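You operate a simulated robot arm through the tools that you are given. There is no shell and no other tool.

The job below is to be done with a simulated two-armed robot. You get a single attempt, and the scene is never put back.

## Task
Pick up the green canister with one hand, pass it to the other hand and put it on the top of the high shelf. Set down upright: green canister.

Only the result counts: the job must be done as asked and must still hold three seconds after the hand-in. Knocking over, shifting, dropping, spilling or breaking anything else fails it.

## Robot
Two 7-joint arms with two-finger grippers on one trunk, on a base that moves. Base frame: it is fixed to the floor where the robot stands at the start and does not move with it; the origin is under the middle of the robot, x ahead of it, y to its left, z up; the surface under the hand at the start is at about z = 850. Lengths are in mm, angles in degrees, forces in N, time in s.
The left shoulder is at the start at [34, 175, 1266], the right one opposite. With the tool pointing down near the work surface each hand reaches from about 100 to 820 mm from the robot's upright axis, wherever it stands, measured 20 degrees to its own side. Places, roughly: top of the high shelf [700, -800, 1300]. Payload 2.94 kg a hand.
The TCP of each hand is the grasp point between the finger pads, 30 mm short of the fingertips. In the tool frame z runs along the fingers and y along their closing line. The gripper opens to 138 mm; its body begins 109 mm behind the TCP.
Orientation is that of the tool frame in the base frame, as a unit quaternion [x, y, z, w]. With the fingers straight down and closing along the base's y, the tool's x points along the base's -x, its y along +y and its z along -z.

## Interface
- The arms move only by the tool send_rows. It takes "left_deltas", "right_deltas" or both (then of equal length, played together; a hand with none holds still); each is a list of rows, each a list of 7 numbers: the shift along the tool's x, y, z in units of 30 mm (1.0 is 30 mm), then the turn, a rotation vector about the tool's x, y, z in units of 5 degrees (1.0 is 5 degrees), then the gripper command, from -1 (fully open) to 1 (shut), values between in proportion. In form: [[x, y, z, wx, wy, wz, claw], ...]. A call has 1 to 20 rows; each row shifts and turns the commanded pose from where the row before left it, along the tool's axes as they then stand. A call with a number of a shift or a turn outside -1 to 1 is refused whole. Each row takes 0.2 s and may step no farther than 50 mm and 8.6 degrees from the row before; otherwise, or with a gripper value out of range, the whole call is refused. A pose out of reach is approached as far as the arm can. The call stops where the force on the tool passes 40 N (or 10 N more than at its start, if that is more) or the arm is blocked; 0.2 s more then pass. Each finger travels about 45 mm/s and halts on what it meets, pressing with about 37 N; the grip force reading is that of the motor and also rises with nothing between the fingers. The clock runs only during rows and for 0.2 s after the last one: add rows that do not move to give the fingers time. It gives the time, the measured TCP pose, the force on the tool (base axes), the opening and the grip force at its end, in the units of the frame above (readings bear some noise), with the torque about the TCP (base axes, N m) and any sound that the robot's microphone picked up.
- Cameras (640 x 400 px; columns grow to the right, rows downward): "scene" is now at [93.4, -31.9, 1753.5]; the picture's right is [-0.37, -0.93, -0.00], its down [-0.58, 0.23, -0.78] and it looks along [0.73, -0.29, -0.62] (base axes); focal length 253 px, centre (320, 200). "left" rides on the left gripper at [71, -19, -146] in its tool frame; the picture's right is [0.26, 0.97, 0.00], its down [-0.85, 0.23, -0.48] and it looks along [-0.46, 0.12, 0.88] (tool axes); focal length 280 px, centre (320, 200). "right" rides on the right gripper at [71, 19, -146] in its tool frame; the picture's right is [-0.26, 0.97, 0.00], its down [-0.85, -0.23, -0.48] and it looks along [-0.46, -0.12, 0.88] (tool axes); focal length 280 px, centre (320, 200). There is no depth. A picture from a camera that has moved, and an enlarged one, comes with that camera's place and axes in the base frame and with its lens.
- get_image(camera): a new picture of that camera. The clock stands still meanwhile.
- raise_lower(by): moves the trunk up (or, below 0, down) by that many mm; the arms and the scene camera ride with it, the base frame stays. It gives what a move gives, with no picture.
- drive_base(legs): drives the robot by 1 to 6 legs, each [ahead, turn to the left] in mm and degrees, along the robot's own axes; the way and the turn of a leg run together, so that a leg with both is an arc; at most 1500 mm and 180 degrees a leg. The arms and the cameras ride along, it lands a little off, and it stops where it bumps. It gives what a move gives.
- head_to(pan, tilt): turns the head with the scene camera to pan (to the left, within 120 degrees either way) and tilt (down, from -29 to 69), counted from straight ahead of the robot (the tilt from the chest, where the trunk bows). It gives what a move gives.
- zoom(camera, box): a new picture of the part [left, top, right, bottom] of that camera's present view, enlarged. The clock stands still meanwhile.
- sign_off(): hands the job in; it is judged then, once.

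Nothing tells you exact positions but the pictures and the camera data. Unless the task says otherwise, let go and move clear before handing in.

The tools are called as name(argument=value, ...) on one line, values as JSON. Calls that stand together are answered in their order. send_rows: Moves the arms, as the interface text tells. Its arguments: {"type":"object","properties":{"left_deltas":{"type":"array"},"right_deltas":{"type":"array"}},"required":[]} The other tools are called the same way: raise_lower (by) moves the trunk up or down; drive_base (legs) drives the base; head_to (pan, tilt) turns the head that bears the scene camera; get_image (camera) takes a picture; zoom (camera, box) takes an enlarged picture of a part of a camera's view; sign_off () hands the job in.

At the start:

```text
time_s: 0.0
left_tcp_pos: [509.0, -32.7, 1490.0]
left_tool_rot: [-0.001, 1.0, 0.0, 0.0]
left_ft_force: [0.6, -0.4, 0.2]
left_ft_torque: [-0.03, -0.02, -0.01]
left_grip_width: 138.0
left_gripper_force: 0.0
right_tcp_pos: [501.3, -499.2, 1522.2]
right_tool_rot: [0.001, 1.0, 0.001, 0.001]
right_ft_force: [-0.5, -0.3, -0.6]
right_ft_torque: [-0.01, 0.03, 0.0]
right_grip_width: 138.1
right_gripper_force: 0.0
trunk travel left (down, up): [-438.0, 296.0]
robot x, y, heading: [0.7, 0.6, 0.4]
head pan, tilt (commanded): [-21.6, 38.6]
```

scene: 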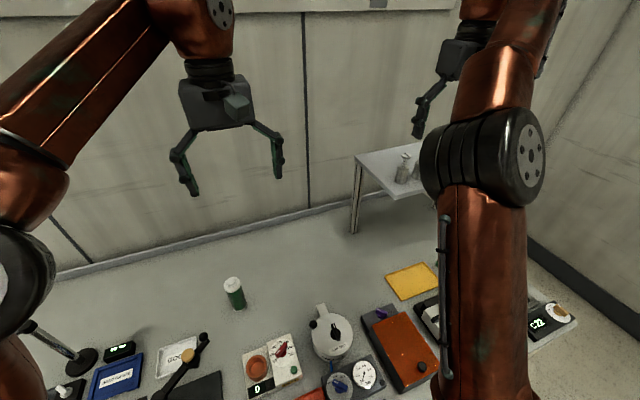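
right: 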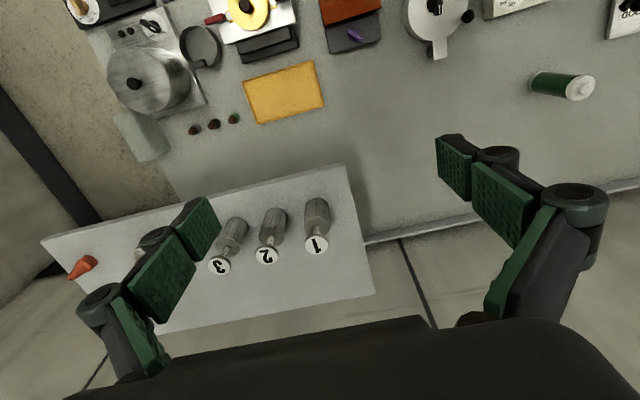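
left: 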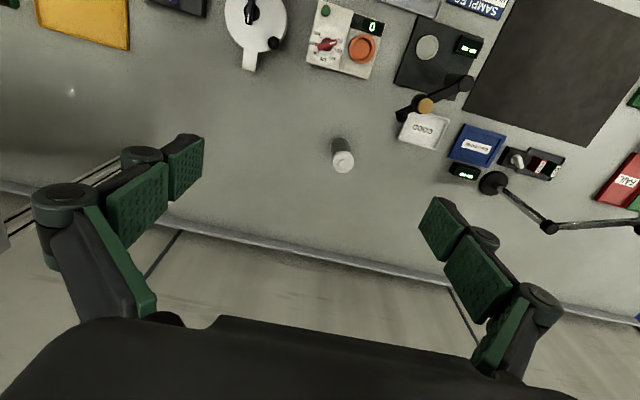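

The green canister stands alone on the table near [690, 75], and the high shelf is to the right at about x 575–835, y -990 – -483, with bottles 1–3 and an orange cone on it. I'll look closer at the canister, the shelf and the surroundings before moving.

zoom(camera="scene", box=[194, 250, 274, 330])

zoom(camera="left", box=[300, 115, 390, 195])

zoom(camera="right", box=[20, 130, 400, 350])

zoom(camera="scene", box=[340, 130, 480, 250])

```text
5.00 times, centred on (234, 290) of scene
camera zoom: at [93.4, -31.9, 1753.5], right [-0.37, -0.93, 0.0], down [-0.58, 0.23, -0.78], along [0.73, -0.29, -0.62], focal length 1264 px, centre (750, -250)
```

zoom: 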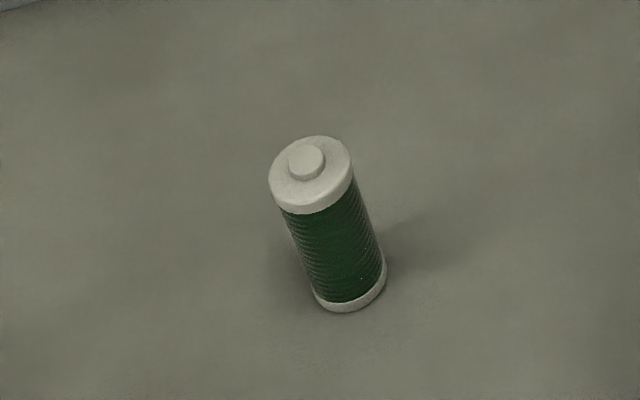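

```text
5.00 times, centred on (345, 155) of left
camera zoom: at [437.9, -51.7, 1635.4], right [-0.26, 0.96, 0.0], down [0.85, 0.23, 0.48], along [0.46, 0.12, -0.88], focal length 1402 px, centre (195, 425)
```

zoom: 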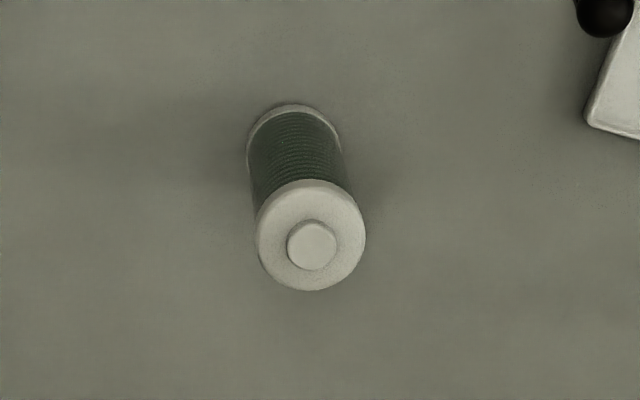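

```text
1.68 times, centred on (210, 240) of right
camera zoom: at [428.8, -480.2, 1668.4], right [0.26, 0.97, 0.0], down [0.85, -0.23, 0.48], along [0.46, -0.12, -0.88], focal length 472 px, centre (505, 133)
```

zoom: 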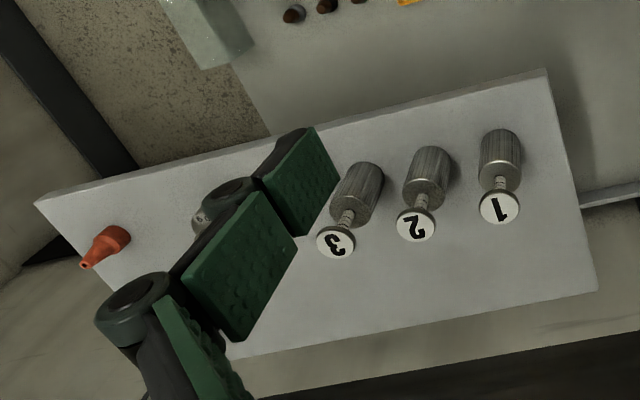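

```text
3.33 times, centred on (410, 190) of scene
camera zoom: at [93.4, -31.9, 1753.5], right [-0.37, -0.93, 0.0], down [-0.58, 0.23, -0.78], along [0.73, -0.29, -0.62], focal length 843 px, centre (20, 233)
```

zoom: 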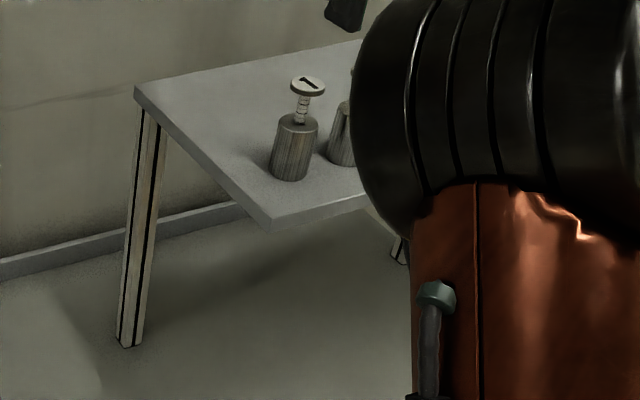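

The canister looks about 52 mm across and roughly 145 mm tall, base near [660, 63, 850]. I'll look around with the head to see the table edge, shelf and driving space.

head_to(pan=-60, tilt=35)

get_image(camera="scene")

head_to(pan=0, tilt=66)

get_image(camera="scene")

```text
time_s: 1.1
left_tcp_pos: [510.6, -34.5, 1490.8]
left_tool_rot: [-0.001, 1.0, 0.0, 0.0]
left_ft_force: [-0.5, -0.4, -0.2]
left_ft_torque: [0.02, 0.03, -0.05]
left_grip_width: 138.0
left_gripper_force: 0.2
right_tcp_pos: [499.8, -499.2, 1520.7]
right_tool_rot: [0.0, 1.0, 0.0, 0.0]
right_ft_force: [0.1, 0.2, 0.4]
right_ft_torque: [-0.02, 0.02, -0.02]
right_grip_width: 137.9
right_gripper_force: 0.1
trunk travel left (down, up): [-438.0, 296.0]
robot x, y, heading: [-2.0, -1.1, -0.3]
head pan, tilt (commanded): [-60.0, 35.0]
```

```text
taken
camera scene: at [57.7, -76.5, 1759.1], right [-0.87, -0.5, 0.0], down [-0.29, 0.5, -0.82], along [0.41, -0.71, -0.57], focal length 253 px, centre (320, 200)
```

scene: 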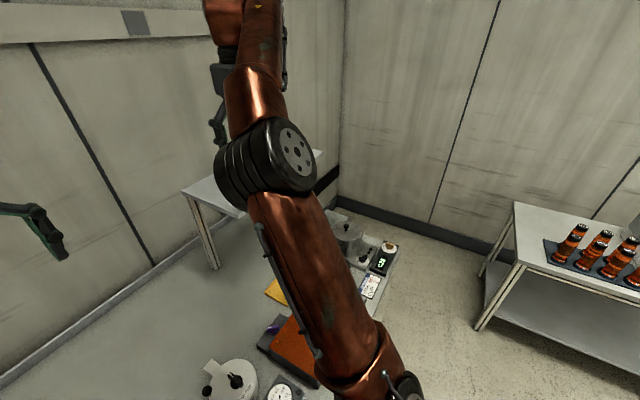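

```text
time_s: 2.4
left_tcp_pos: [509.6, -33.8, 1489.8]
left_tool_rot: [-0.001, 1.0, 0.0, 0.0]
left_ft_force: [0.2, 0.1, 0.3]
left_ft_torque: [0.03, 0.01, 0.0]
left_grip_width: 137.7
left_gripper_force: 0.0
right_tcp_pos: [499.1, -500.1, 1522.9]
right_tool_rot: [0.001, 1.0, 0.0, 0.0]
right_ft_force: [0.1, 0.1, -0.5]
right_ft_torque: [-0.02, 0.0, 0.02]
right_grip_width: 138.0
right_gripper_force: 0.1
trunk travel left (down, up): [-438.0, 296.0]
robot x, y, heading: [2.7, -0.2, 0.2]
head pan, tilt (commanded): [0.0, 66.0]
```

```text
taken
camera scene: at [73.0, -0.4, 1718.2], right [0.0, -1.0, 0.0], down [-0.91, 0.0, -0.41], along [0.41, 0.0, -0.91], focal length 253 px, centre (320, 200)
```

scene: 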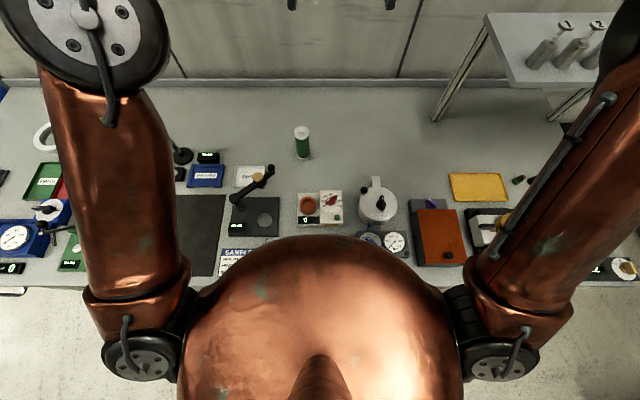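

The table's near edge is close to the robot (x ≈ 150), and the room to the right is clear enough to drive sideways later. I'll zoom on the canister from this second viewpoint to triangulate it better.

zoom(camera="scene", box=[262, 115, 342, 165])

zoom(camera="scene", box=[480, 0, 640, 100])

zoom(camera="right", box=[510, 50, 620, 120])

```text
8.00 times, centred on (302, 140) of scene
camera zoom: at [73.0, -0.4, 1718.2], right [0.0, -1.0, 0.0], down [-0.91, 0.0, -0.41], along [0.41, 0.0, -0.91], focal length 2023 px, centre (464, 680)
```

zoom: 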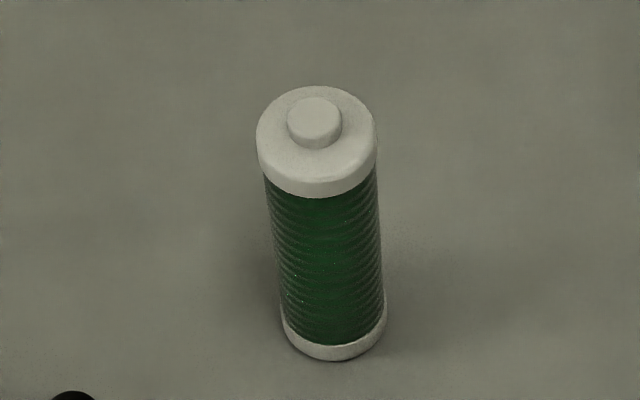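

```text
4.00 times, centred on (560, 50) of scene
camera zoom: at [73.0, -0.4, 1718.2], right [0.0, -1.0, 0.0], down [-0.91, 0.0, -0.41], along [0.41, 0.0, -0.91], focal length 1012 px, centre (-640, 800)
```

zoom: 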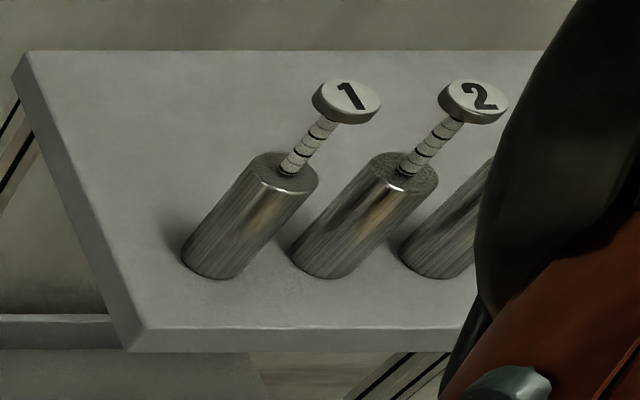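

```text
5.71 times, centred on (565, 85) of right
camera zoom: at [428.8, -480.2, 1668.3], right [0.26, 0.97, 0.0], down [0.85, -0.23, 0.48], along [0.46, -0.13, -0.88], focal length 1602 px, centre (-1080, 857)
```

zoom: 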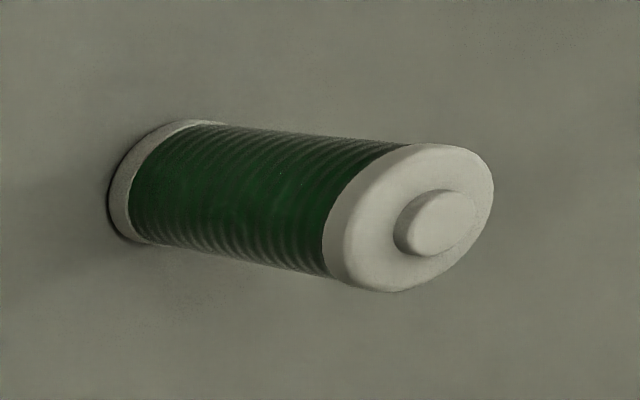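

The canister triangulates to about [655, 62] with its top near z ≈ 1005–1010. My plan is to take it low with the left hand, tilted forward 50°. The right hand will then take it from above, and I'll drive sideways and set it down on the shelf. First I pitch the left hand in place.

send_rows(left_deltas=[[0, 0, 0, 0, -1, 0, -1], [0, 0, 0, 0, -1, 0, -1], [0, 0, 0, 0, -1, 0, -1], [0, 0, 0, 0, -1, 0, -1], [0, 0, 0, 0, -1, 0, -1], [0, 0, 0, 0, -1, 0, -1], [0, 0, 0, 0, -1, 0, -1], [0, 0, 0, 0, -1, 0, -1], [0, 0, 0, 0, -1, 0, -1], [0, 0, 0, 0, -1, 0, -1], [0, 0, 0, 0, 0, 0, -1]])

head_to(pan=0, tilt=45)

get_image(camera="scene")

get_image(camera="left")

```text
time_s: 4.8
left_tcp_pos: [510.4, -32.0, 1489.6]
left_tool_rot: [0.0, 0.906, -0.001, 0.424]
left_ft_force: [0.0, -0.5, 0.1]
left_ft_torque: [-0.05, 0.01, 0.0]
left_grip_width: 138.2
left_gripper_force: 0.1
right_tcp_pos: [500.4, -499.0, 1521.8]
right_tool_rot: [0.001, 1.0, 0.0, 0.0]
right_ft_force: [-0.1, 0.5, 0.1]
right_ft_torque: [-0.02, 0.01, -0.02]
right_grip_width: 138.0
right_gripper_force: 0.0
trunk travel left (down, up): [-438.0, 296.0]
robot x, y, heading: [-2.5, 1.4, -0.1]
head pan, tilt (commanded): [0.0, 66.0]
```

```text
time_s: 5.6
left_tcp_pos: [508.9, -31.8, 1489.7]
left_tool_rot: [-0.001, 0.906, 0.0, 0.423]
left_ft_force: [-0.3, -0.2, 0.1]
left_ft_torque: [0.01, 0.0, -0.04]
left_grip_width: 138.0
left_gripper_force: 0.0
right_tcp_pos: [500.2, -500.6, 1519.8]
right_tool_rot: [0.0, 1.0, 0.0, 0.0]
right_ft_force: [-0.4, 0.4, 0.5]
right_ft_torque: [-0.02, -0.03, 0.02]
right_grip_width: 137.9
right_gripper_force: 0.1
trunk travel left (down, up): [-438.0, 296.0]
robot x, y, heading: [-1.2, -4.1, -0.1]
head pan, tilt (commanded): [0.0, 45.0]
```

```text
taken
camera scene: at [94.7, -0.2, 1744.2], right [0.0, -1.0, 0.0], down [-0.71, 0.0, -0.71], along [0.71, 0.0, -0.71], focal length 253 px, centre (320, 200)
```

scene: 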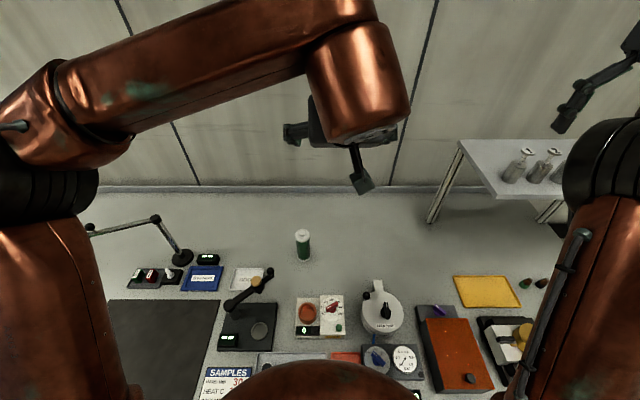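

```text
taken
camera left: at [351.8, -51.7, 1529.0], right [-0.17, 0.96, -0.2], down [0.18, 0.23, 0.96], along [0.97, 0.13, -0.21], focal length 280 px, centre (320, 200)
```

left: 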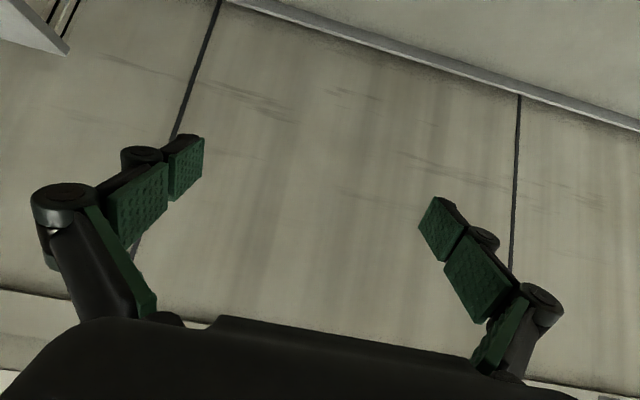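

The left hand is now tilted forward and the view matches my estimates. I'll bring it down to a pre-grasp point behind the canister, at about [480, 62, 1100].

send_rows(left_deltas=[[0.882, 0.261, 0.635, 0, 0, 0, -1], [0.882, 0.261, 0.635, 0, 0, 0, -1], [0.882, 0.261, 0.635, 0, 0, 0, -1], [0.882, 0.261, 0.635, 0, 0, 0, -1], [0.882, 0.261, 0.635, 0, 0, 0, -1], [0.882, 0.261, 0.635, 0, 0, 0, -1], [0.882, 0.261, 0.635, 0, 0, 0, -1], [0.882, 0.261, 0.635, 0, 0, 0, -1], [0.882, 0.261, 0.635, 0, 0, 0, -1], [0.882, 0.261, 0.635, 0, 0, 0, -1], [0.882, 0.261, 0.635, 0, 0, 0, -1], [0.882, 0.261, 0.635, 0, 0, 0, -1], [0, 0, 0, 0, 0, 0, -1]])

get_image(camera="left")

get_image(camera="scene")

```text
time_s: 8.4
left_tcp_pos: [482.7, 60.1, 1101.4]
left_tool_rot: [-0.001, 0.906, 0.0, 0.423]
left_ft_force: [-0.9, -0.2, -0.3]
left_ft_torque: [0.0, -0.02, 0.01]
left_grip_width: 138.0
left_gripper_force: 0.2
right_tcp_pos: [500.3, -499.6, 1521.2]
right_tool_rot: [0.0, 1.0, 0.0, 0.0]
right_ft_force: [-0.4, -0.5, -0.2]
right_ft_torque: [-0.01, -0.02, -0.01]
right_grip_width: 137.7
right_gripper_force: 0.0
trunk travel left (down, up): [-438.0, 296.0]
robot x, y, heading: [0.4, 0.8, 0.1]
head pan, tilt (commanded): [0.0, 45.0]
```

```text
taken
camera left: at [325.2, 40.8, 1140.1], right [-0.17, 0.96, -0.2], down [0.18, 0.23, 0.96], along [0.97, 0.12, -0.21], focal length 280 px, centre (320, 200)
```

left: 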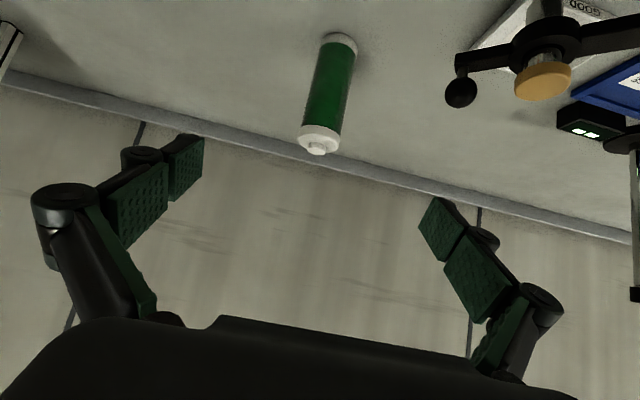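

```text
taken
camera scene: at [94.4, -0.6, 1744.3], right [0.0, -1.0, 0.0], down [-0.71, 0.0, -0.71], along [0.71, 0.0, -0.71], focal length 253 px, centre (320, 200)
```

scene: 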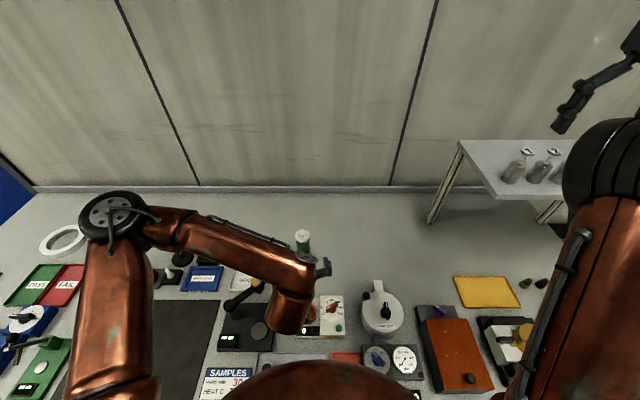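

The hand is behind the canister and the left camera sees it well, upside down. I'll zoom in to refine its location.

zoom(camera="left", box=[250, 20, 410, 170])

zoom(camera="scene", box=[240, 210, 360, 340])

```text
2.67 times, centred on (330, 95) of left
camera zoom: at [325.2, 40.8, 1140.1], right [-0.17, 0.96, -0.2], down [0.18, 0.23, 0.96], along [0.97, 0.12, -0.21], focal length 748 px, centre (293, 480)
```

zoom: 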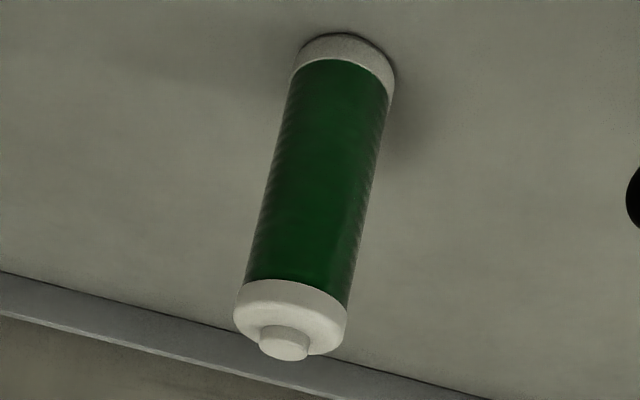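

```text
3.08 times, centred on (300, 275) of scene
camera zoom: at [94.4, -0.6, 1744.3], right [0.0, -1.0, 0.0], down [-0.71, 0.0, -0.71], along [0.71, 0.0, -0.71], focal length 778 px, centre (382, -31)
```

zoom: 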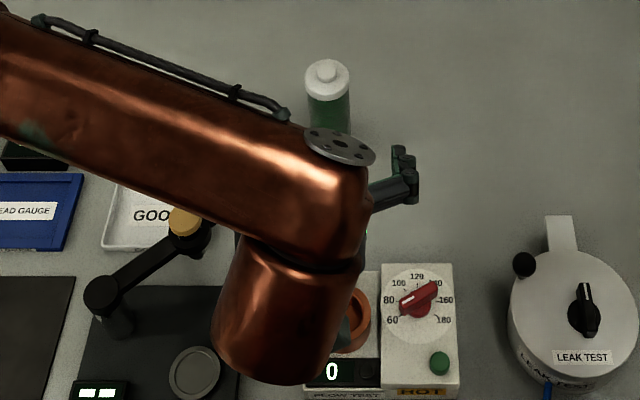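

The canister axis is near [652, 64], and it stands from z ≈ 850 to ≈ 997. I'll line up on the tool axis and advance to within 80 mm of the grasp, then check.

send_rows(left_deltas=[[0.516, 0.033, 0.699, 0, 0, 0, -1], [0.516, 0.033, 0.699, 0, 0, 0, -1], [0.516, 0.033, 0.699, 0, 0, 0, -1], [0, 0, 0.667, 0, 0, 0, -1], [0, 0, 0.667, 0, 0, 0, -1], [0, 0, 0.667, 0, 0, 0, -1], [0, 0, 0.667, 0, 0, 0, -1], [0, 0, 0.667, 0, 0, 0, -1], [0, 0, 0.667, 0, 0, 0, -1], [0, 0, 0, 0, 0, 0, -1]])

get_image(camera="left")

get_image(camera="scene")

```text
time_s: 10.6
left_tcp_pos: [593.3, 61.6, 944.9]
left_tool_rot: [0.0, 0.906, 0.0, 0.423]
left_ft_force: [1.0, 0.1, -0.3]
left_ft_torque: [0.01, -0.03, 0.0]
left_grip_width: 138.1
left_gripper_force: 0.1
right_tcp_pos: [500.8, -499.1, 1520.6]
right_tool_rot: [0.0, 1.0, 0.0, 0.002]
right_ft_force: [-0.3, 0.2, -0.2]
right_ft_torque: [-0.02, -0.02, 0.01]
right_grip_width: 138.0
right_gripper_force: 0.1
trunk travel left (down, up): [-438.0, 296.0]
robot x, y, heading: [0.5, -2.2, 0.0]
head pan, tilt (commanded): [0.0, 45.0]
```

```text
taken
camera left: at [434.6, 43.7, 983.8], right [-0.17, 0.96, -0.2], down [0.18, 0.23, 0.96], along [0.97, 0.13, -0.21], focal length 280 px, centre (320, 200)
```

left: 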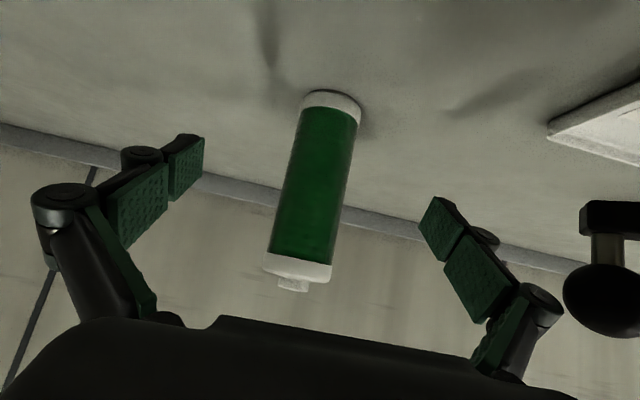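

```text
taken
camera scene: at [94.5, -0.1, 1744.3], right [0.0, -1.0, 0.0], down [-0.71, 0.0, -0.71], along [0.71, 0.0, -0.71], focal length 253 px, centre (320, 200)
```

scene: 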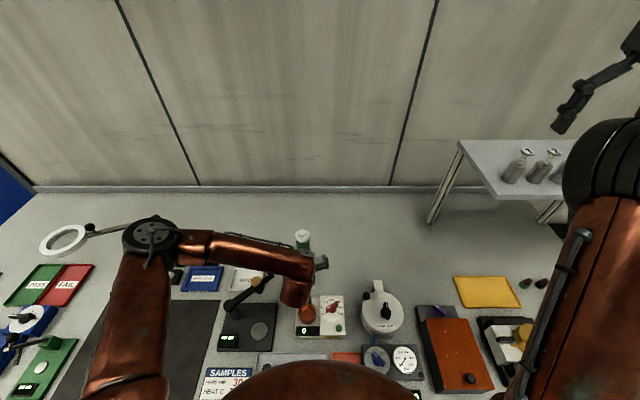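

The canister sits centered within about 4 mm of the hand axis, at roughly [656, 66.5]. I'll advance the last ~81 mm and check before closing.

send_rows(left_deltas=[[-0.047, 0.117, 0.54, 0, 0, 0, -1], [0, 0, 0.54, 0, 0, 0, -1], [0, 0, 0.54, 0, 0, 0, -1], [0, 0, 0.54, 0, 0, 0, -1], [0, 0, 0.54, 0, 0, 0, -1], [0, 0, 0, 0, 0, 0, -1]])

get_image(camera="left")

zoom(camera="scene", box=[240, 210, 360, 340])

```text
time_s: 12.0
left_tcp_pos: [655.1, 67.1, 896.4]
left_tool_rot: [0.0, 0.907, 0.0, 0.422]
left_ft_force: [1.2, -0.5, 0.0]
left_ft_torque: [0.0, -0.01, -0.01]
left_grip_width: 138.0
left_gripper_force: 0.1
right_tcp_pos: [499.6, -498.7, 1521.6]
right_tool_rot: [0.0, 1.0, 0.0, 0.0]
right_ft_force: [0.4, 0.1, -0.3]
right_ft_torque: [0.01, -0.01, -0.01]
right_grip_width: 137.8
right_gripper_force: 0.0
trunk travel left (down, up): [-438.0, 296.0]
robot x, y, heading: [-1.8, -0.3, 0.2]
head pan, tilt (commanded): [0.0, 45.0]
```

```text
taken
camera left: at [496.3, 48.7, 933.7], right [-0.17, 0.96, -0.2], down [0.18, 0.23, 0.96], along [0.97, 0.13, -0.21], focal length 280 px, centre (320, 200)
```

left: 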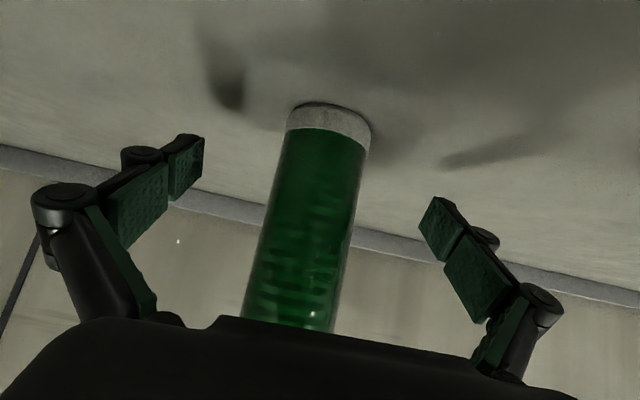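

```text
3.08 times, centred on (300, 275) of scene
camera zoom: at [94.5, 0.0, 1744.3], right [0.0, -1.0, 0.0], down [-0.71, 0.0, -0.71], along [0.71, 0.0, -0.71], focal length 778 px, centre (382, -31)
```

zoom: 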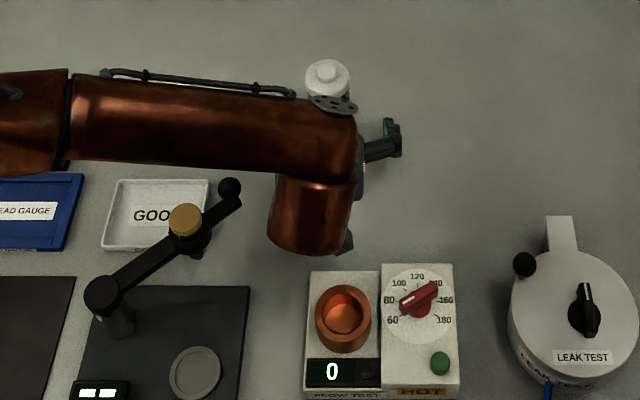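

The canister is centered between the open fingers at about the right depth. I'll close the left gripper.

send_rows(left_deltas=[[0, 0, 0, 0, 0, 0, 0.2], [0, 0, 0, 0, 0, 0, 0.6], [0, 0, 0, 0, 0, 0, 1], [0, 0, 0, 0, 0, 0, 1], [0, 0, 0, 0, 0, 0, 1], [0, 0, 0, 0, 0, 0, 1], [0, 0, 0, 0, 0, 0, 1], [0, 0, 0, 0, 0, 0, 1], [0, 0, 0, 0, 0, 0, 1]])

get_image(camera="left")

```text
time_s: 14.0
left_tcp_pos: [653.3, 67.6, 895.4]
left_tool_rot: [-0.001, 0.906, -0.001, 0.423]
left_ft_force: [0.7, -2.1, 1.2]
left_ft_torque: [-0.07, 0.04, 0.0]
left_grip_width: 51.9
left_gripper_force: 37.3
right_tcp_pos: [498.9, -499.7, 1522.3]
right_tool_rot: [0.0, 1.0, 0.0, 0.0]
right_ft_force: [-0.8, -0.1, -0.7]
right_ft_torque: [-0.01, 0.0, -0.01]
right_grip_width: 137.8
right_gripper_force: 0.0
trunk travel left (down, up): [-438.0, 296.0]
robot x, y, heading: [-1.1, 2.9, -0.1]
head pan, tilt (commanded): [0.0, 45.0]
```

```text
taken
camera left: at [496.2, 48.3, 933.9], right [-0.17, 0.96, -0.2], down [0.18, 0.23, 0.96], along [0.97, 0.13, -0.21], focal length 280 px, centre (320, 200)
```

left: 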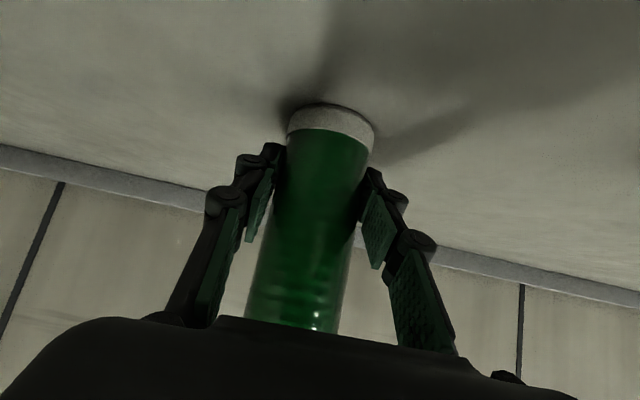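

The grip holds at 51.9 mm, which matches the canister's diameter. I'll lift it straight up a little and check.

send_rows(left_deltas=[[-0.255, 0, -0.214, 0, 0, 0, 1], [-0.255, 0, -0.214, 0, 0, 0, 1], [-0.255, 0, -0.214, 0, 0, 0, 1], [-0.255, 0, -0.214, 0, 0, 0, 1], [-0.511, 0, -0.429, 0, 0, 0, 1], [-0.511, 0, -0.429, 0, 0, 0, 1], [0, 0, 0, 0, 0, 0, 1]])

get_image(camera="left")

get_image(camera="scene")

```text
time_s: 15.6
left_tcp_pos: [657.8, 63.9, 973.7]
left_tool_rot: [-0.001, 0.907, 0.0, 0.422]
left_ft_force: [0.8, -0.4, -3.8]
left_ft_torque: [0.04, 0.05, 0.0]
left_grip_width: 51.9
left_gripper_force: 36.8
right_tcp_pos: [500.8, -498.8, 1521.3]
right_tool_rot: [0.0, 1.0, 0.001, 0.001]
right_ft_force: [-0.3, -0.1, -0.2]
right_ft_torque: [0.04, 0.04, 0.01]
right_grip_width: 138.0
right_gripper_force: 0.1
trunk travel left (down, up): [-438.0, 296.0]
robot x, y, heading: [-2.1, -2.2, -0.0]
head pan, tilt (commanded): [0.0, 45.0]
```

```text
taken
camera left: at [499.2, 46.1, 1013.7], right [-0.17, 0.96, -0.2], down [0.18, 0.23, 0.96], along [0.97, 0.12, -0.21], focal length 280 px, centre (320, 200)
```

left: 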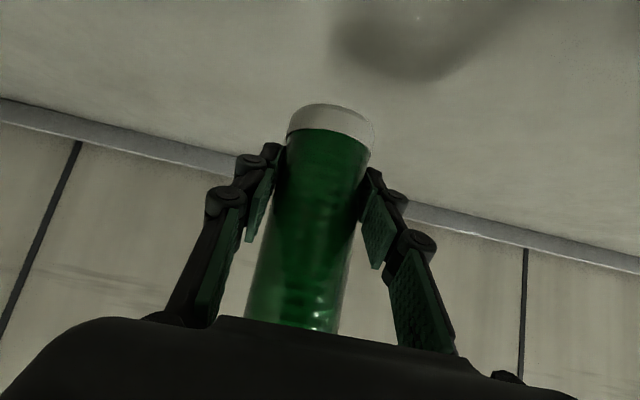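

```text
taken
camera scene: at [95.7, -0.1, 1744.2], right [0.0, -1.0, 0.0], down [-0.71, 0.0, -0.71], along [0.71, 0.0, -0.71], focal length 253 px, centre (320, 200)
```

scene: 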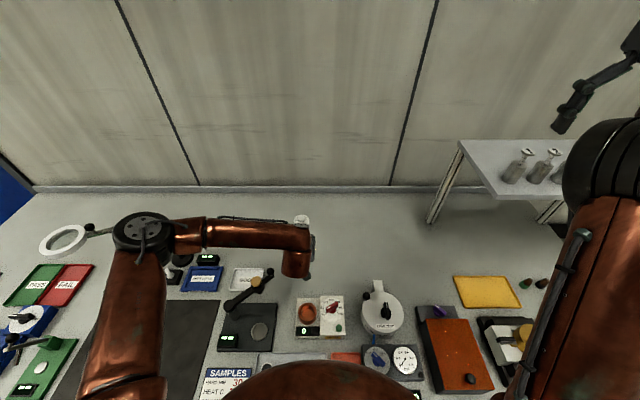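

The canister is off the table, firmly held and upright, with no slip. I'll raise it and bring it to the handover point around [520, -100, 1265].

send_rows(left_deltas=[[-0.766, 0, -0.643, 0, 0, 0, 1], [-0.766, 0, -0.643, 0, 0, 0, 1], [-0.766, 0, -0.643, 0, 0, 0, 1], [-0.766, 0, -0.643, 0, 0, 0, 1], [-0.766, 0, -0.643, 0, 0, 0, 1], [-0.071, -0.611, -0.722, 0, 0, 0, 1], [-0.071, -0.611, -0.722, 0, 0, 0, 1], [-0.071, -0.611, -0.722, 0, 0, 0, 1], [-0.071, -0.611, -0.722, 0, 0, 0, 1], [-0.071, -0.611, -0.722, 0, 0, 0, 1], [-0.071, -0.611, -0.722, 0, 0, 0, 1], [-0.071, -0.611, -0.722, 0, 0, 0, 1], [-0.071, -0.611, -0.722, 0, 0, 0, 1], [-0.071, -0.611, -0.722, 0, 0, 0, 1], [0, 0, 0, 0, 0, 0, 1]])

get_image(camera="left")

get_image(camera="scene")

get_image(camera="right")

```text
time_s: 18.8
left_tcp_pos: [518.7, -97.2, 1262.7]
left_tool_rot: [-0.001, 0.907, 0.0, 0.422]
left_ft_force: [1.5, 0.5, -4.6]
left_ft_torque: [-0.04, 0.02, -0.01]
left_grip_width: 51.8
left_gripper_force: 36.9
right_tcp_pos: [502.1, -498.5, 1521.5]
right_tool_rot: [0.0, 1.0, -0.001, -0.001]
right_ft_force: [0.3, 0.8, 0.0]
right_ft_torque: [-0.06, 0.04, 0.01]
right_grip_width: 138.0
right_gripper_force: 0.0
trunk travel left (down, up): [-438.0, 296.0]
robot x, y, heading: [-2.6, -0.8, -0.1]
head pan, tilt (commanded): [0.0, 45.0]
```

```text
taken
camera left: at [360.7, -116.1, 1302.3], right [-0.17, 0.96, -0.2], down [0.18, 0.23, 0.96], along [0.97, 0.13, -0.21], focal length 280 px, centre (320, 200)
```

left: 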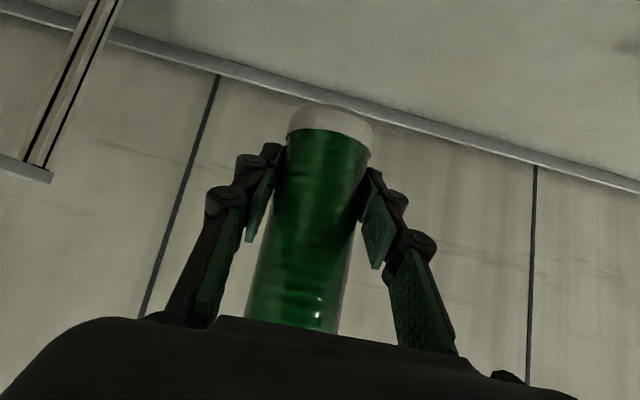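

```text
taken
camera scene: at [96.0, 0.6, 1744.2], right [0.0, -1.0, 0.0], down [-0.71, 0.0, -0.71], along [0.71, 0.0, -0.71], focal length 253 px, centre (320, 200)
```

scene: 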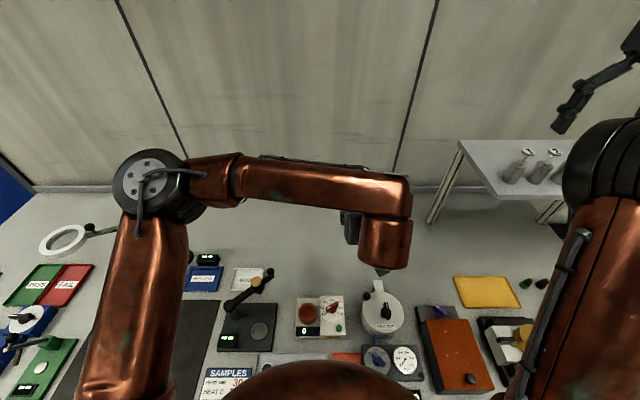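

```text
taken
camera right: at [430.0, -479.2, 1668.3], right [0.26, 0.97, 0.0], down [0.85, -0.23, 0.48], along [0.46, -0.13, -0.88], focal length 280 px, centre (320, 200)
```

right: 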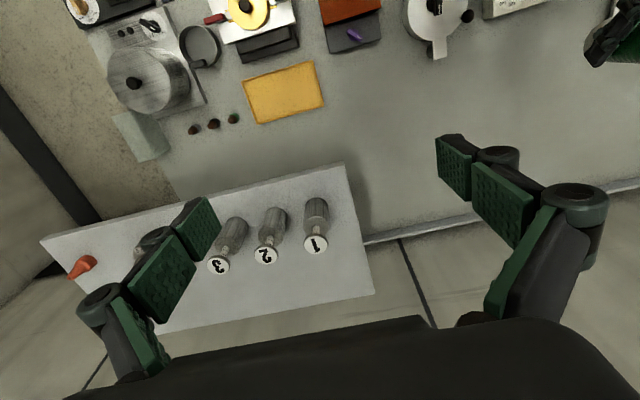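

Seen from the head, the left forearm sits where the right hand's camera would come. To keep the hands apart I'll turn the left hand, with the canister, 90° about the vertical so it reaches in from the left side. Then I'll turn the right hand so its camera faces right.

send_rows(left_deltas=[[0, 0, 0, 0.766, 0, 0.643, 1], [0, 0, 0, 0.766, 0, 0.643, 1], [0, 0, 0, 0.766, 0, 0.643, 1], [0, 0, 0, 0.766, 0, 0.643, 1], [0, 0, 0, 0.766, 0, 0.643, 1], [0, 0, 0, 0.766, 0, 0.643, 1], [0, 0, 0, 0.766, 0, 0.643, 1], [0, 0, 0, 0.766, 0, 0.643, 1], [0, 0, 0, 0.766, 0, 0.643, 1], [0, 0, 0, 0, 0, 0, 1]])

get_image(camera="scene")

```text
time_s: 21.0
left_tcp_pos: [517.7, -98.1, 1265.9]
left_tool_rot: [0.348, 0.837, -0.163, 0.39]
left_ft_force: [-0.5, -0.1, -3.3]
left_ft_torque: [0.0, 0.01, -0.02]
left_grip_width: 52.1
left_gripper_force: 36.8
right_tcp_pos: [500.2, -501.2, 1521.1]
right_tool_rot: [0.0, 1.0, -0.001, 0.0]
right_ft_force: [0.0, -0.1, -0.2]
right_ft_torque: [0.03, -0.01, 0.0]
right_grip_width: 138.0
right_gripper_force: 0.2
trunk travel left (down, up): [-438.0, 296.0]
robot x, y, heading: [-0.4, -0.7, -0.1]
head pan, tilt (commanded): [0.0, 45.0]
```

```text
taken
camera scene: at [94.8, -0.9, 1744.3], right [0.0, -1.0, 0.0], down [-0.71, 0.0, -0.71], along [0.71, 0.0, -0.71], focal length 253 px, centre (320, 200)
```

scene: 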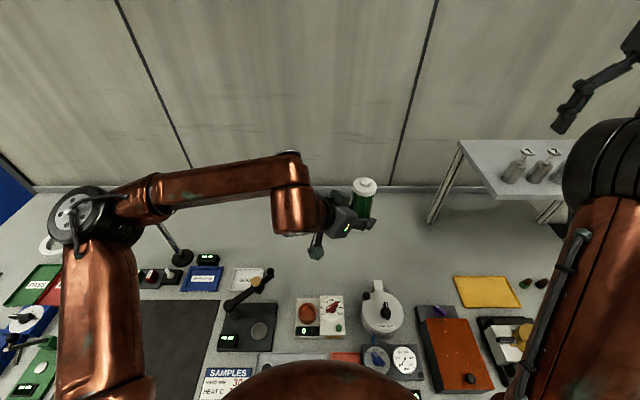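

The rotation went well and the canister is upright and visible. I'll finish the other 45° while yawing the right hand at the same time, where it stands clear.

send_rows(left_deltas=[[0, 0, 0, 0.766, 0, 0.643, 1], [0, 0, 0, 0.766, 0, 0.643, 1], [0, 0, 0, 0.766, 0, 0.643, 1], [0, 0, 0, 0.766, 0, 0.643, 1], [0, 0, 0, 0.766, 0, 0.643, 1], [0, 0, 0, 0.766, 0, 0.643, 1], [0, 0, 0, 0.766, 0, 0.643, 1], [0, 0, 0, 0.766, 0, 0.643, 1], [0, 0, 0, 0.766, 0, 0.643, 1], [0, 0, 0, 0, 0, 0, 1]], right_deltas=[[0, 0, 0, 0, 0, -1, -1], [0, 0, 0, 0, 0, -1, -1], [0, 0, 0, 0, 0, -1, -1], [0, 0, 0, 0, 0, -1, -1], [0, 0, 0, 0, 0, -1, -1], [0, 0, 0, 0, 0, -1, -1], [0, 0, 0, 0, 0, -1, -1], [0, 0, 0, 0, 0, -1, -1], [0, 0, 0, 0, 0, -1, -1], [0, 0, 0, 0, 0, 0, -1]])

get_image(camera="scene")

get_image(camera="right")

```text
time_s: 23.2
left_tcp_pos: [518.4, -97.2, 1265.0]
left_tool_rot: [0.503, 0.754, -0.235, 0.352]
left_ft_force: [0.7, -0.1, -3.7]
left_ft_torque: [0.01, 0.0, 0.0]
left_grip_width: 51.6
left_gripper_force: 36.7
left hand out of reach, approached as far as the arm can: row 6, 7, 8, 9
right_tcp_pos: [500.0, -499.1, 1519.9]
right_tool_rot: [-0.384, 0.923, 0.0, 0.0]
right_ft_force: [-0.4, -0.4, -0.4]
right_ft_torque: [-0.03, -0.05, 0.0]
right_grip_width: 137.9
right_gripper_force: 0.1
trunk travel left (down, up): [-438.0, 296.0]
robot x, y, heading: [0.6, -2.1, -0.1]
head pan, tilt (commanded): [0.0, 45.0]
```

```text
taken
camera scene: at [95.2, -0.1, 1744.2], right [0.0, -1.0, 0.0], down [-0.71, 0.0, -0.71], along [0.71, 0.0, -0.71], focal length 253 px, centre (320, 200)
```

scene: 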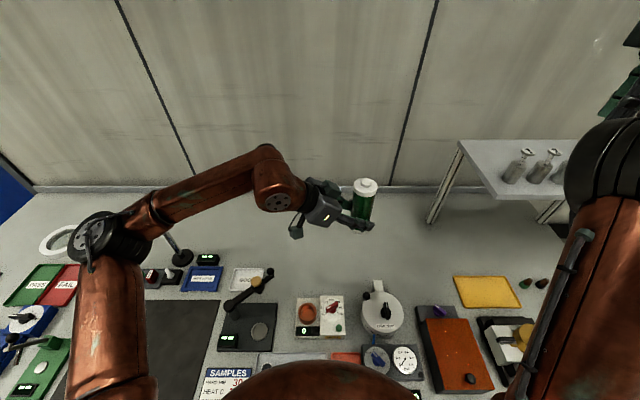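

```text
taken
camera right: at [436.3, -536.5, 1668.5], right [-0.5, 0.87, 0.0], down [0.76, 0.44, 0.48], along [0.41, 0.24, -0.88], focal length 280 px, centre (320, 200)
```

right: 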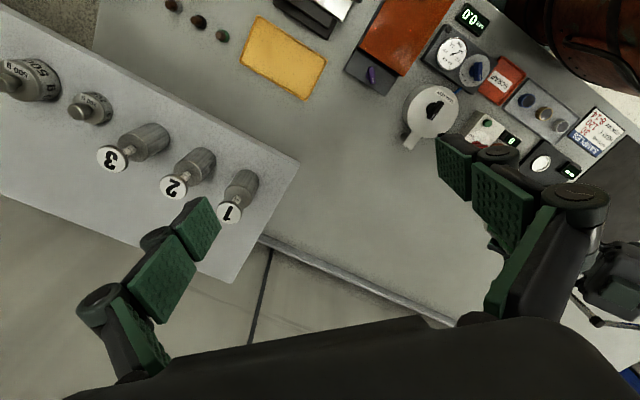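

The left hand stopped at about -67° heading because of its joint limit, but the canister is still upright and held. I also now see two more weights on the shelf at about [630, -750] and [630, -810]. I'll yaw the right hand to match the left and check what the left commanded pose is.

send_rows(left_deltas=[[0, 0, 0, 0, 0, 0, 1], [0, 0, 0, 0, 0, 0, 1], [0, 0, 0, 0, 0, 0, 1], [0, 0, 0, 0, 0, 0, 1], [0, 0, 0, 0, 0, 0, 1], [0, 0, 0, 0, 0, 0, 1], [0, 0, 0, 0, 0, 0, 1], [0, 0, 0, 0, 0, 0, 1], [0, 0, 0, 0, 0, 0, 1], [0, 0, 0, 0, 0, 0, 1], [0, 0, 0, 0, 0, 0, 1], [0, 0, 0, 0, 0, 0, 1], [0, 0, 0, 0, 0, 0, 1]], right_deltas=[[0, 0, 0, 0, 0, -1, -1], [0, 0, 0, 0, 0, -1, -1], [0, 0, 0, 0, 0, -1, -1], [0, 0, 0, 0, 0, -1, -1], [0, 0, 0, 0, 0, -1, -1], [0, 0, 0, 0, 0, -1, -1], [0, 0, 0, 0, 0, -1, -1], [0, 0, 0, 0, 0, -1, -1], [0, 0, 0, 0, 0, -1, -1], [0, 0, 0, 0, 0, -1, -1], [0, 0, 0, 0, 0, -1, -1], [0, 0, 0, 0, 0, -1, -1], [0, 0, 0, 0, 0, -1, -1]])

get_image(camera="scene")

get_image(camera="right")

```text
time_s: 26.0
left_tcp_pos: [517.6, -96.9, 1264.0]
left_tool_rot: [0.503, 0.754, -0.236, 0.351]
left_ft_force: [0.0, -0.5, -4.0]
left_ft_torque: [0.02, 0.0, 0.01]
left_grip_width: 52.1
left_gripper_force: 37.0
right_tcp_pos: [500.4, -499.4, 1520.0]
right_tool_rot: [0.82, -0.573, 0.001, 0.0]
right_ft_force: [0.0, 0.0, 0.1]
right_ft_torque: [-0.02, 0.01, 0.01]
right_grip_width: 138.2
right_gripper_force: 0.1
trunk travel left (down, up): [-438.0, 296.0]
robot x, y, heading: [-3.3, -2.9, 0.1]
head pan, tilt (commanded): [0.0, 45.0]
```

```text
taken
camera scene: at [95.3, -0.1, 1744.2], right [0.0, -1.0, 0.0], down [-0.71, 0.0, -0.71], along [0.71, 0.0, -0.71], focal length 253 px, centre (320, 200)
```

scene: 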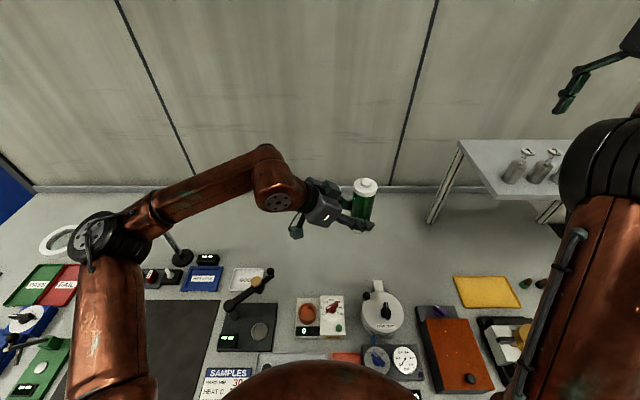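

```text
taken
camera right: at [506.5, -572.6, 1667.5], right [-1.0, -0.09, 0.0], down [-0.08, 0.88, 0.48], along [-0.04, 0.47, -0.88], focal length 280 px, centre (320, 200)
```

right: 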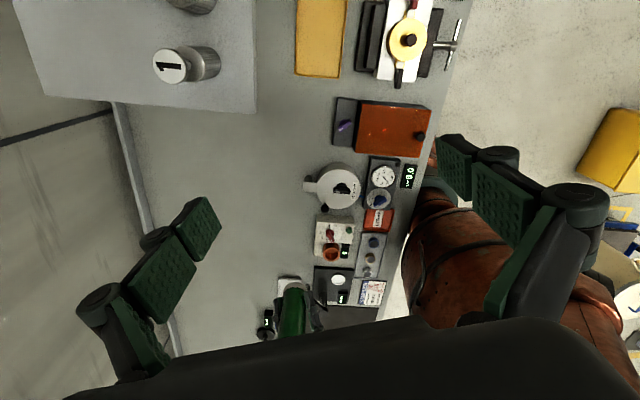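

The right hand's orientation now matches the left's (camera side away from the left arm). The canister top is at about [518, -97, 1366]. I'll move the right hand over it, staying high at z ≈ 1520.

send_rows(right_deltas=[[-0.953, -0.397, 0, 0, 0, 0, -1], [-0.953, -0.397, 0, 0, 0, 0, -1], [-0.953, -0.397, 0, 0, 0, 0, -1], [-0.953, -0.397, 0, 0, 0, 0, -1], [-0.953, -0.397, 0, 0, 0, 0, -1], [-0.953, -0.397, 0, 0, 0, 0, -1], [-0.953, -0.397, 0, 0, 0, 0, -1], [-0.953, -0.397, 0, 0, 0, 0, -1], [0, 0, 0, 0, 0, 0, -1]])

get_image(camera="scene")

get_image(camera="right")

```text
time_s: 28.0
left_tcp_pos: [517.3, -97.8, 1264.7]
left_tool_rot: [0.503, 0.754, -0.235, 0.352]
left_ft_force: [-0.1, 0.4, -3.9]
left_ft_torque: [0.04, 0.06, -0.02]
left_grip_width: 52.0
left_gripper_force: 37.2
right_tcp_pos: [511.1, -252.6, 1519.1]
right_tool_rot: [0.819, -0.574, 0.0, 0.0]
right_ft_force: [0.7, -0.5, -1.2]
right_ft_torque: [0.05, -0.06, 0.03]
right_grip_width: 138.0
right_gripper_force: 0.0
trunk travel left (down, up): [-438.0, 296.0]
robot x, y, heading: [2.2, -1.0, 0.3]
head pan, tilt (commanded): [0.0, 45.0]
```

```text
taken
camera scene: at [95.4, -0.8, 1744.2], right [0.0, -1.0, 0.0], down [-0.71, 0.0, -0.71], along [0.71, 0.0, -0.71], focal length 253 px, centre (320, 200)
```

scene: 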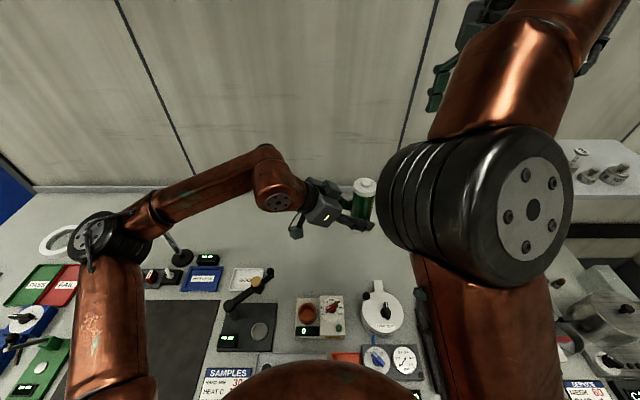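

```text
taken
camera right: at [516.4, -325.6, 1666.0], right [-1.0, -0.08, 0.0], down [-0.07, 0.88, 0.48], along [-0.04, 0.47, -0.88], focal length 280 px, centre (320, 200)
```

right: 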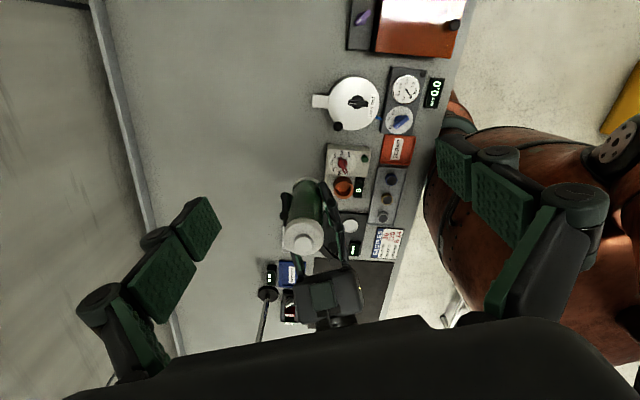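

The right elbow is high and near the head while the hand is at z 1520. I'll lower the right hand to about 1440 first (fingertips still above the canister), then check the arm before going over.

send_rows(right_deltas=[[0, 0, 0.667, 0, 0, 0, -1], [0, 0, 0.667, 0, 0, 0, -1], [0, 0, 0.667, 0, 0, 0, -1], [0, 0, 0.667, 0, 0, 0, -1], [0, 0, 0, 0, 0, 0, -1]])

get_image(camera="scene")

get_image(camera="right")

```text
time_s: 29.2
left_tcp_pos: [517.3, -95.9, 1265.7]
left_tool_rot: [0.503, 0.753, -0.235, 0.352]
left_ft_force: [-0.6, 0.0, -3.9]
left_ft_torque: [0.0, 0.01, 0.02]
left_grip_width: 52.1
left_gripper_force: 37.1
right_tcp_pos: [510.7, -253.0, 1441.5]
right_tool_rot: [0.819, -0.574, 0.002, -0.001]
right_ft_force: [0.7, 0.1, 1.0]
right_ft_torque: [-0.01, -0.05, 0.0]
right_grip_width: 138.1
right_gripper_force: 0.0
trunk travel left (down, up): [-438.0, 296.0]
robot x, y, heading: [1.2, -0.6, 0.0]
head pan, tilt (commanded): [0.0, 45.0]
```

```text
taken
camera scene: at [94.5, -0.2, 1744.3], right [0.0, -1.0, 0.0], down [-0.71, 0.0, -0.71], along [0.71, 0.0, -0.71], focal length 253 px, centre (320, 200)
```

scene: 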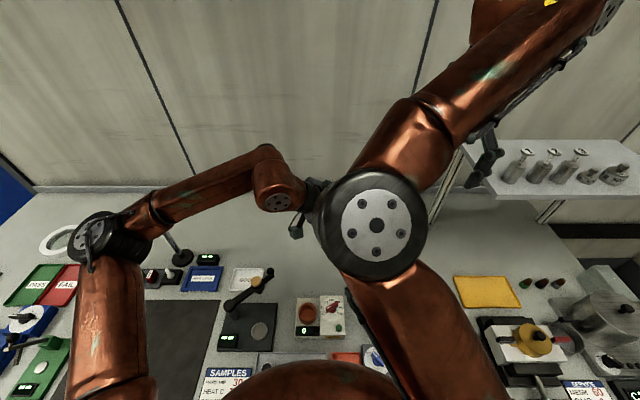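

```text
taken
camera right: at [516.5, -325.6, 1588.6], right [-1.0, -0.08, 0.0], down [-0.07, 0.88, 0.48], along [-0.04, 0.47, -0.88], focal length 280 px, centre (320, 200)
```

right: 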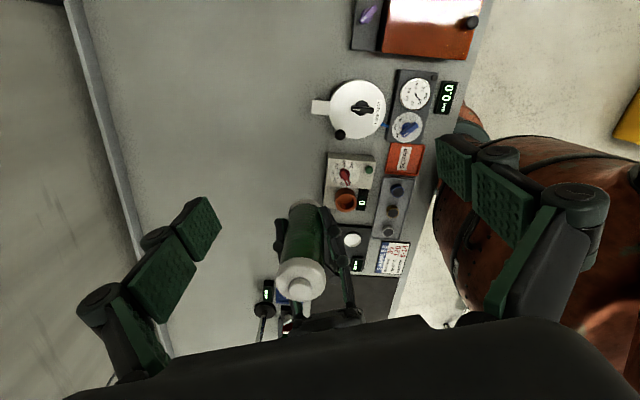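

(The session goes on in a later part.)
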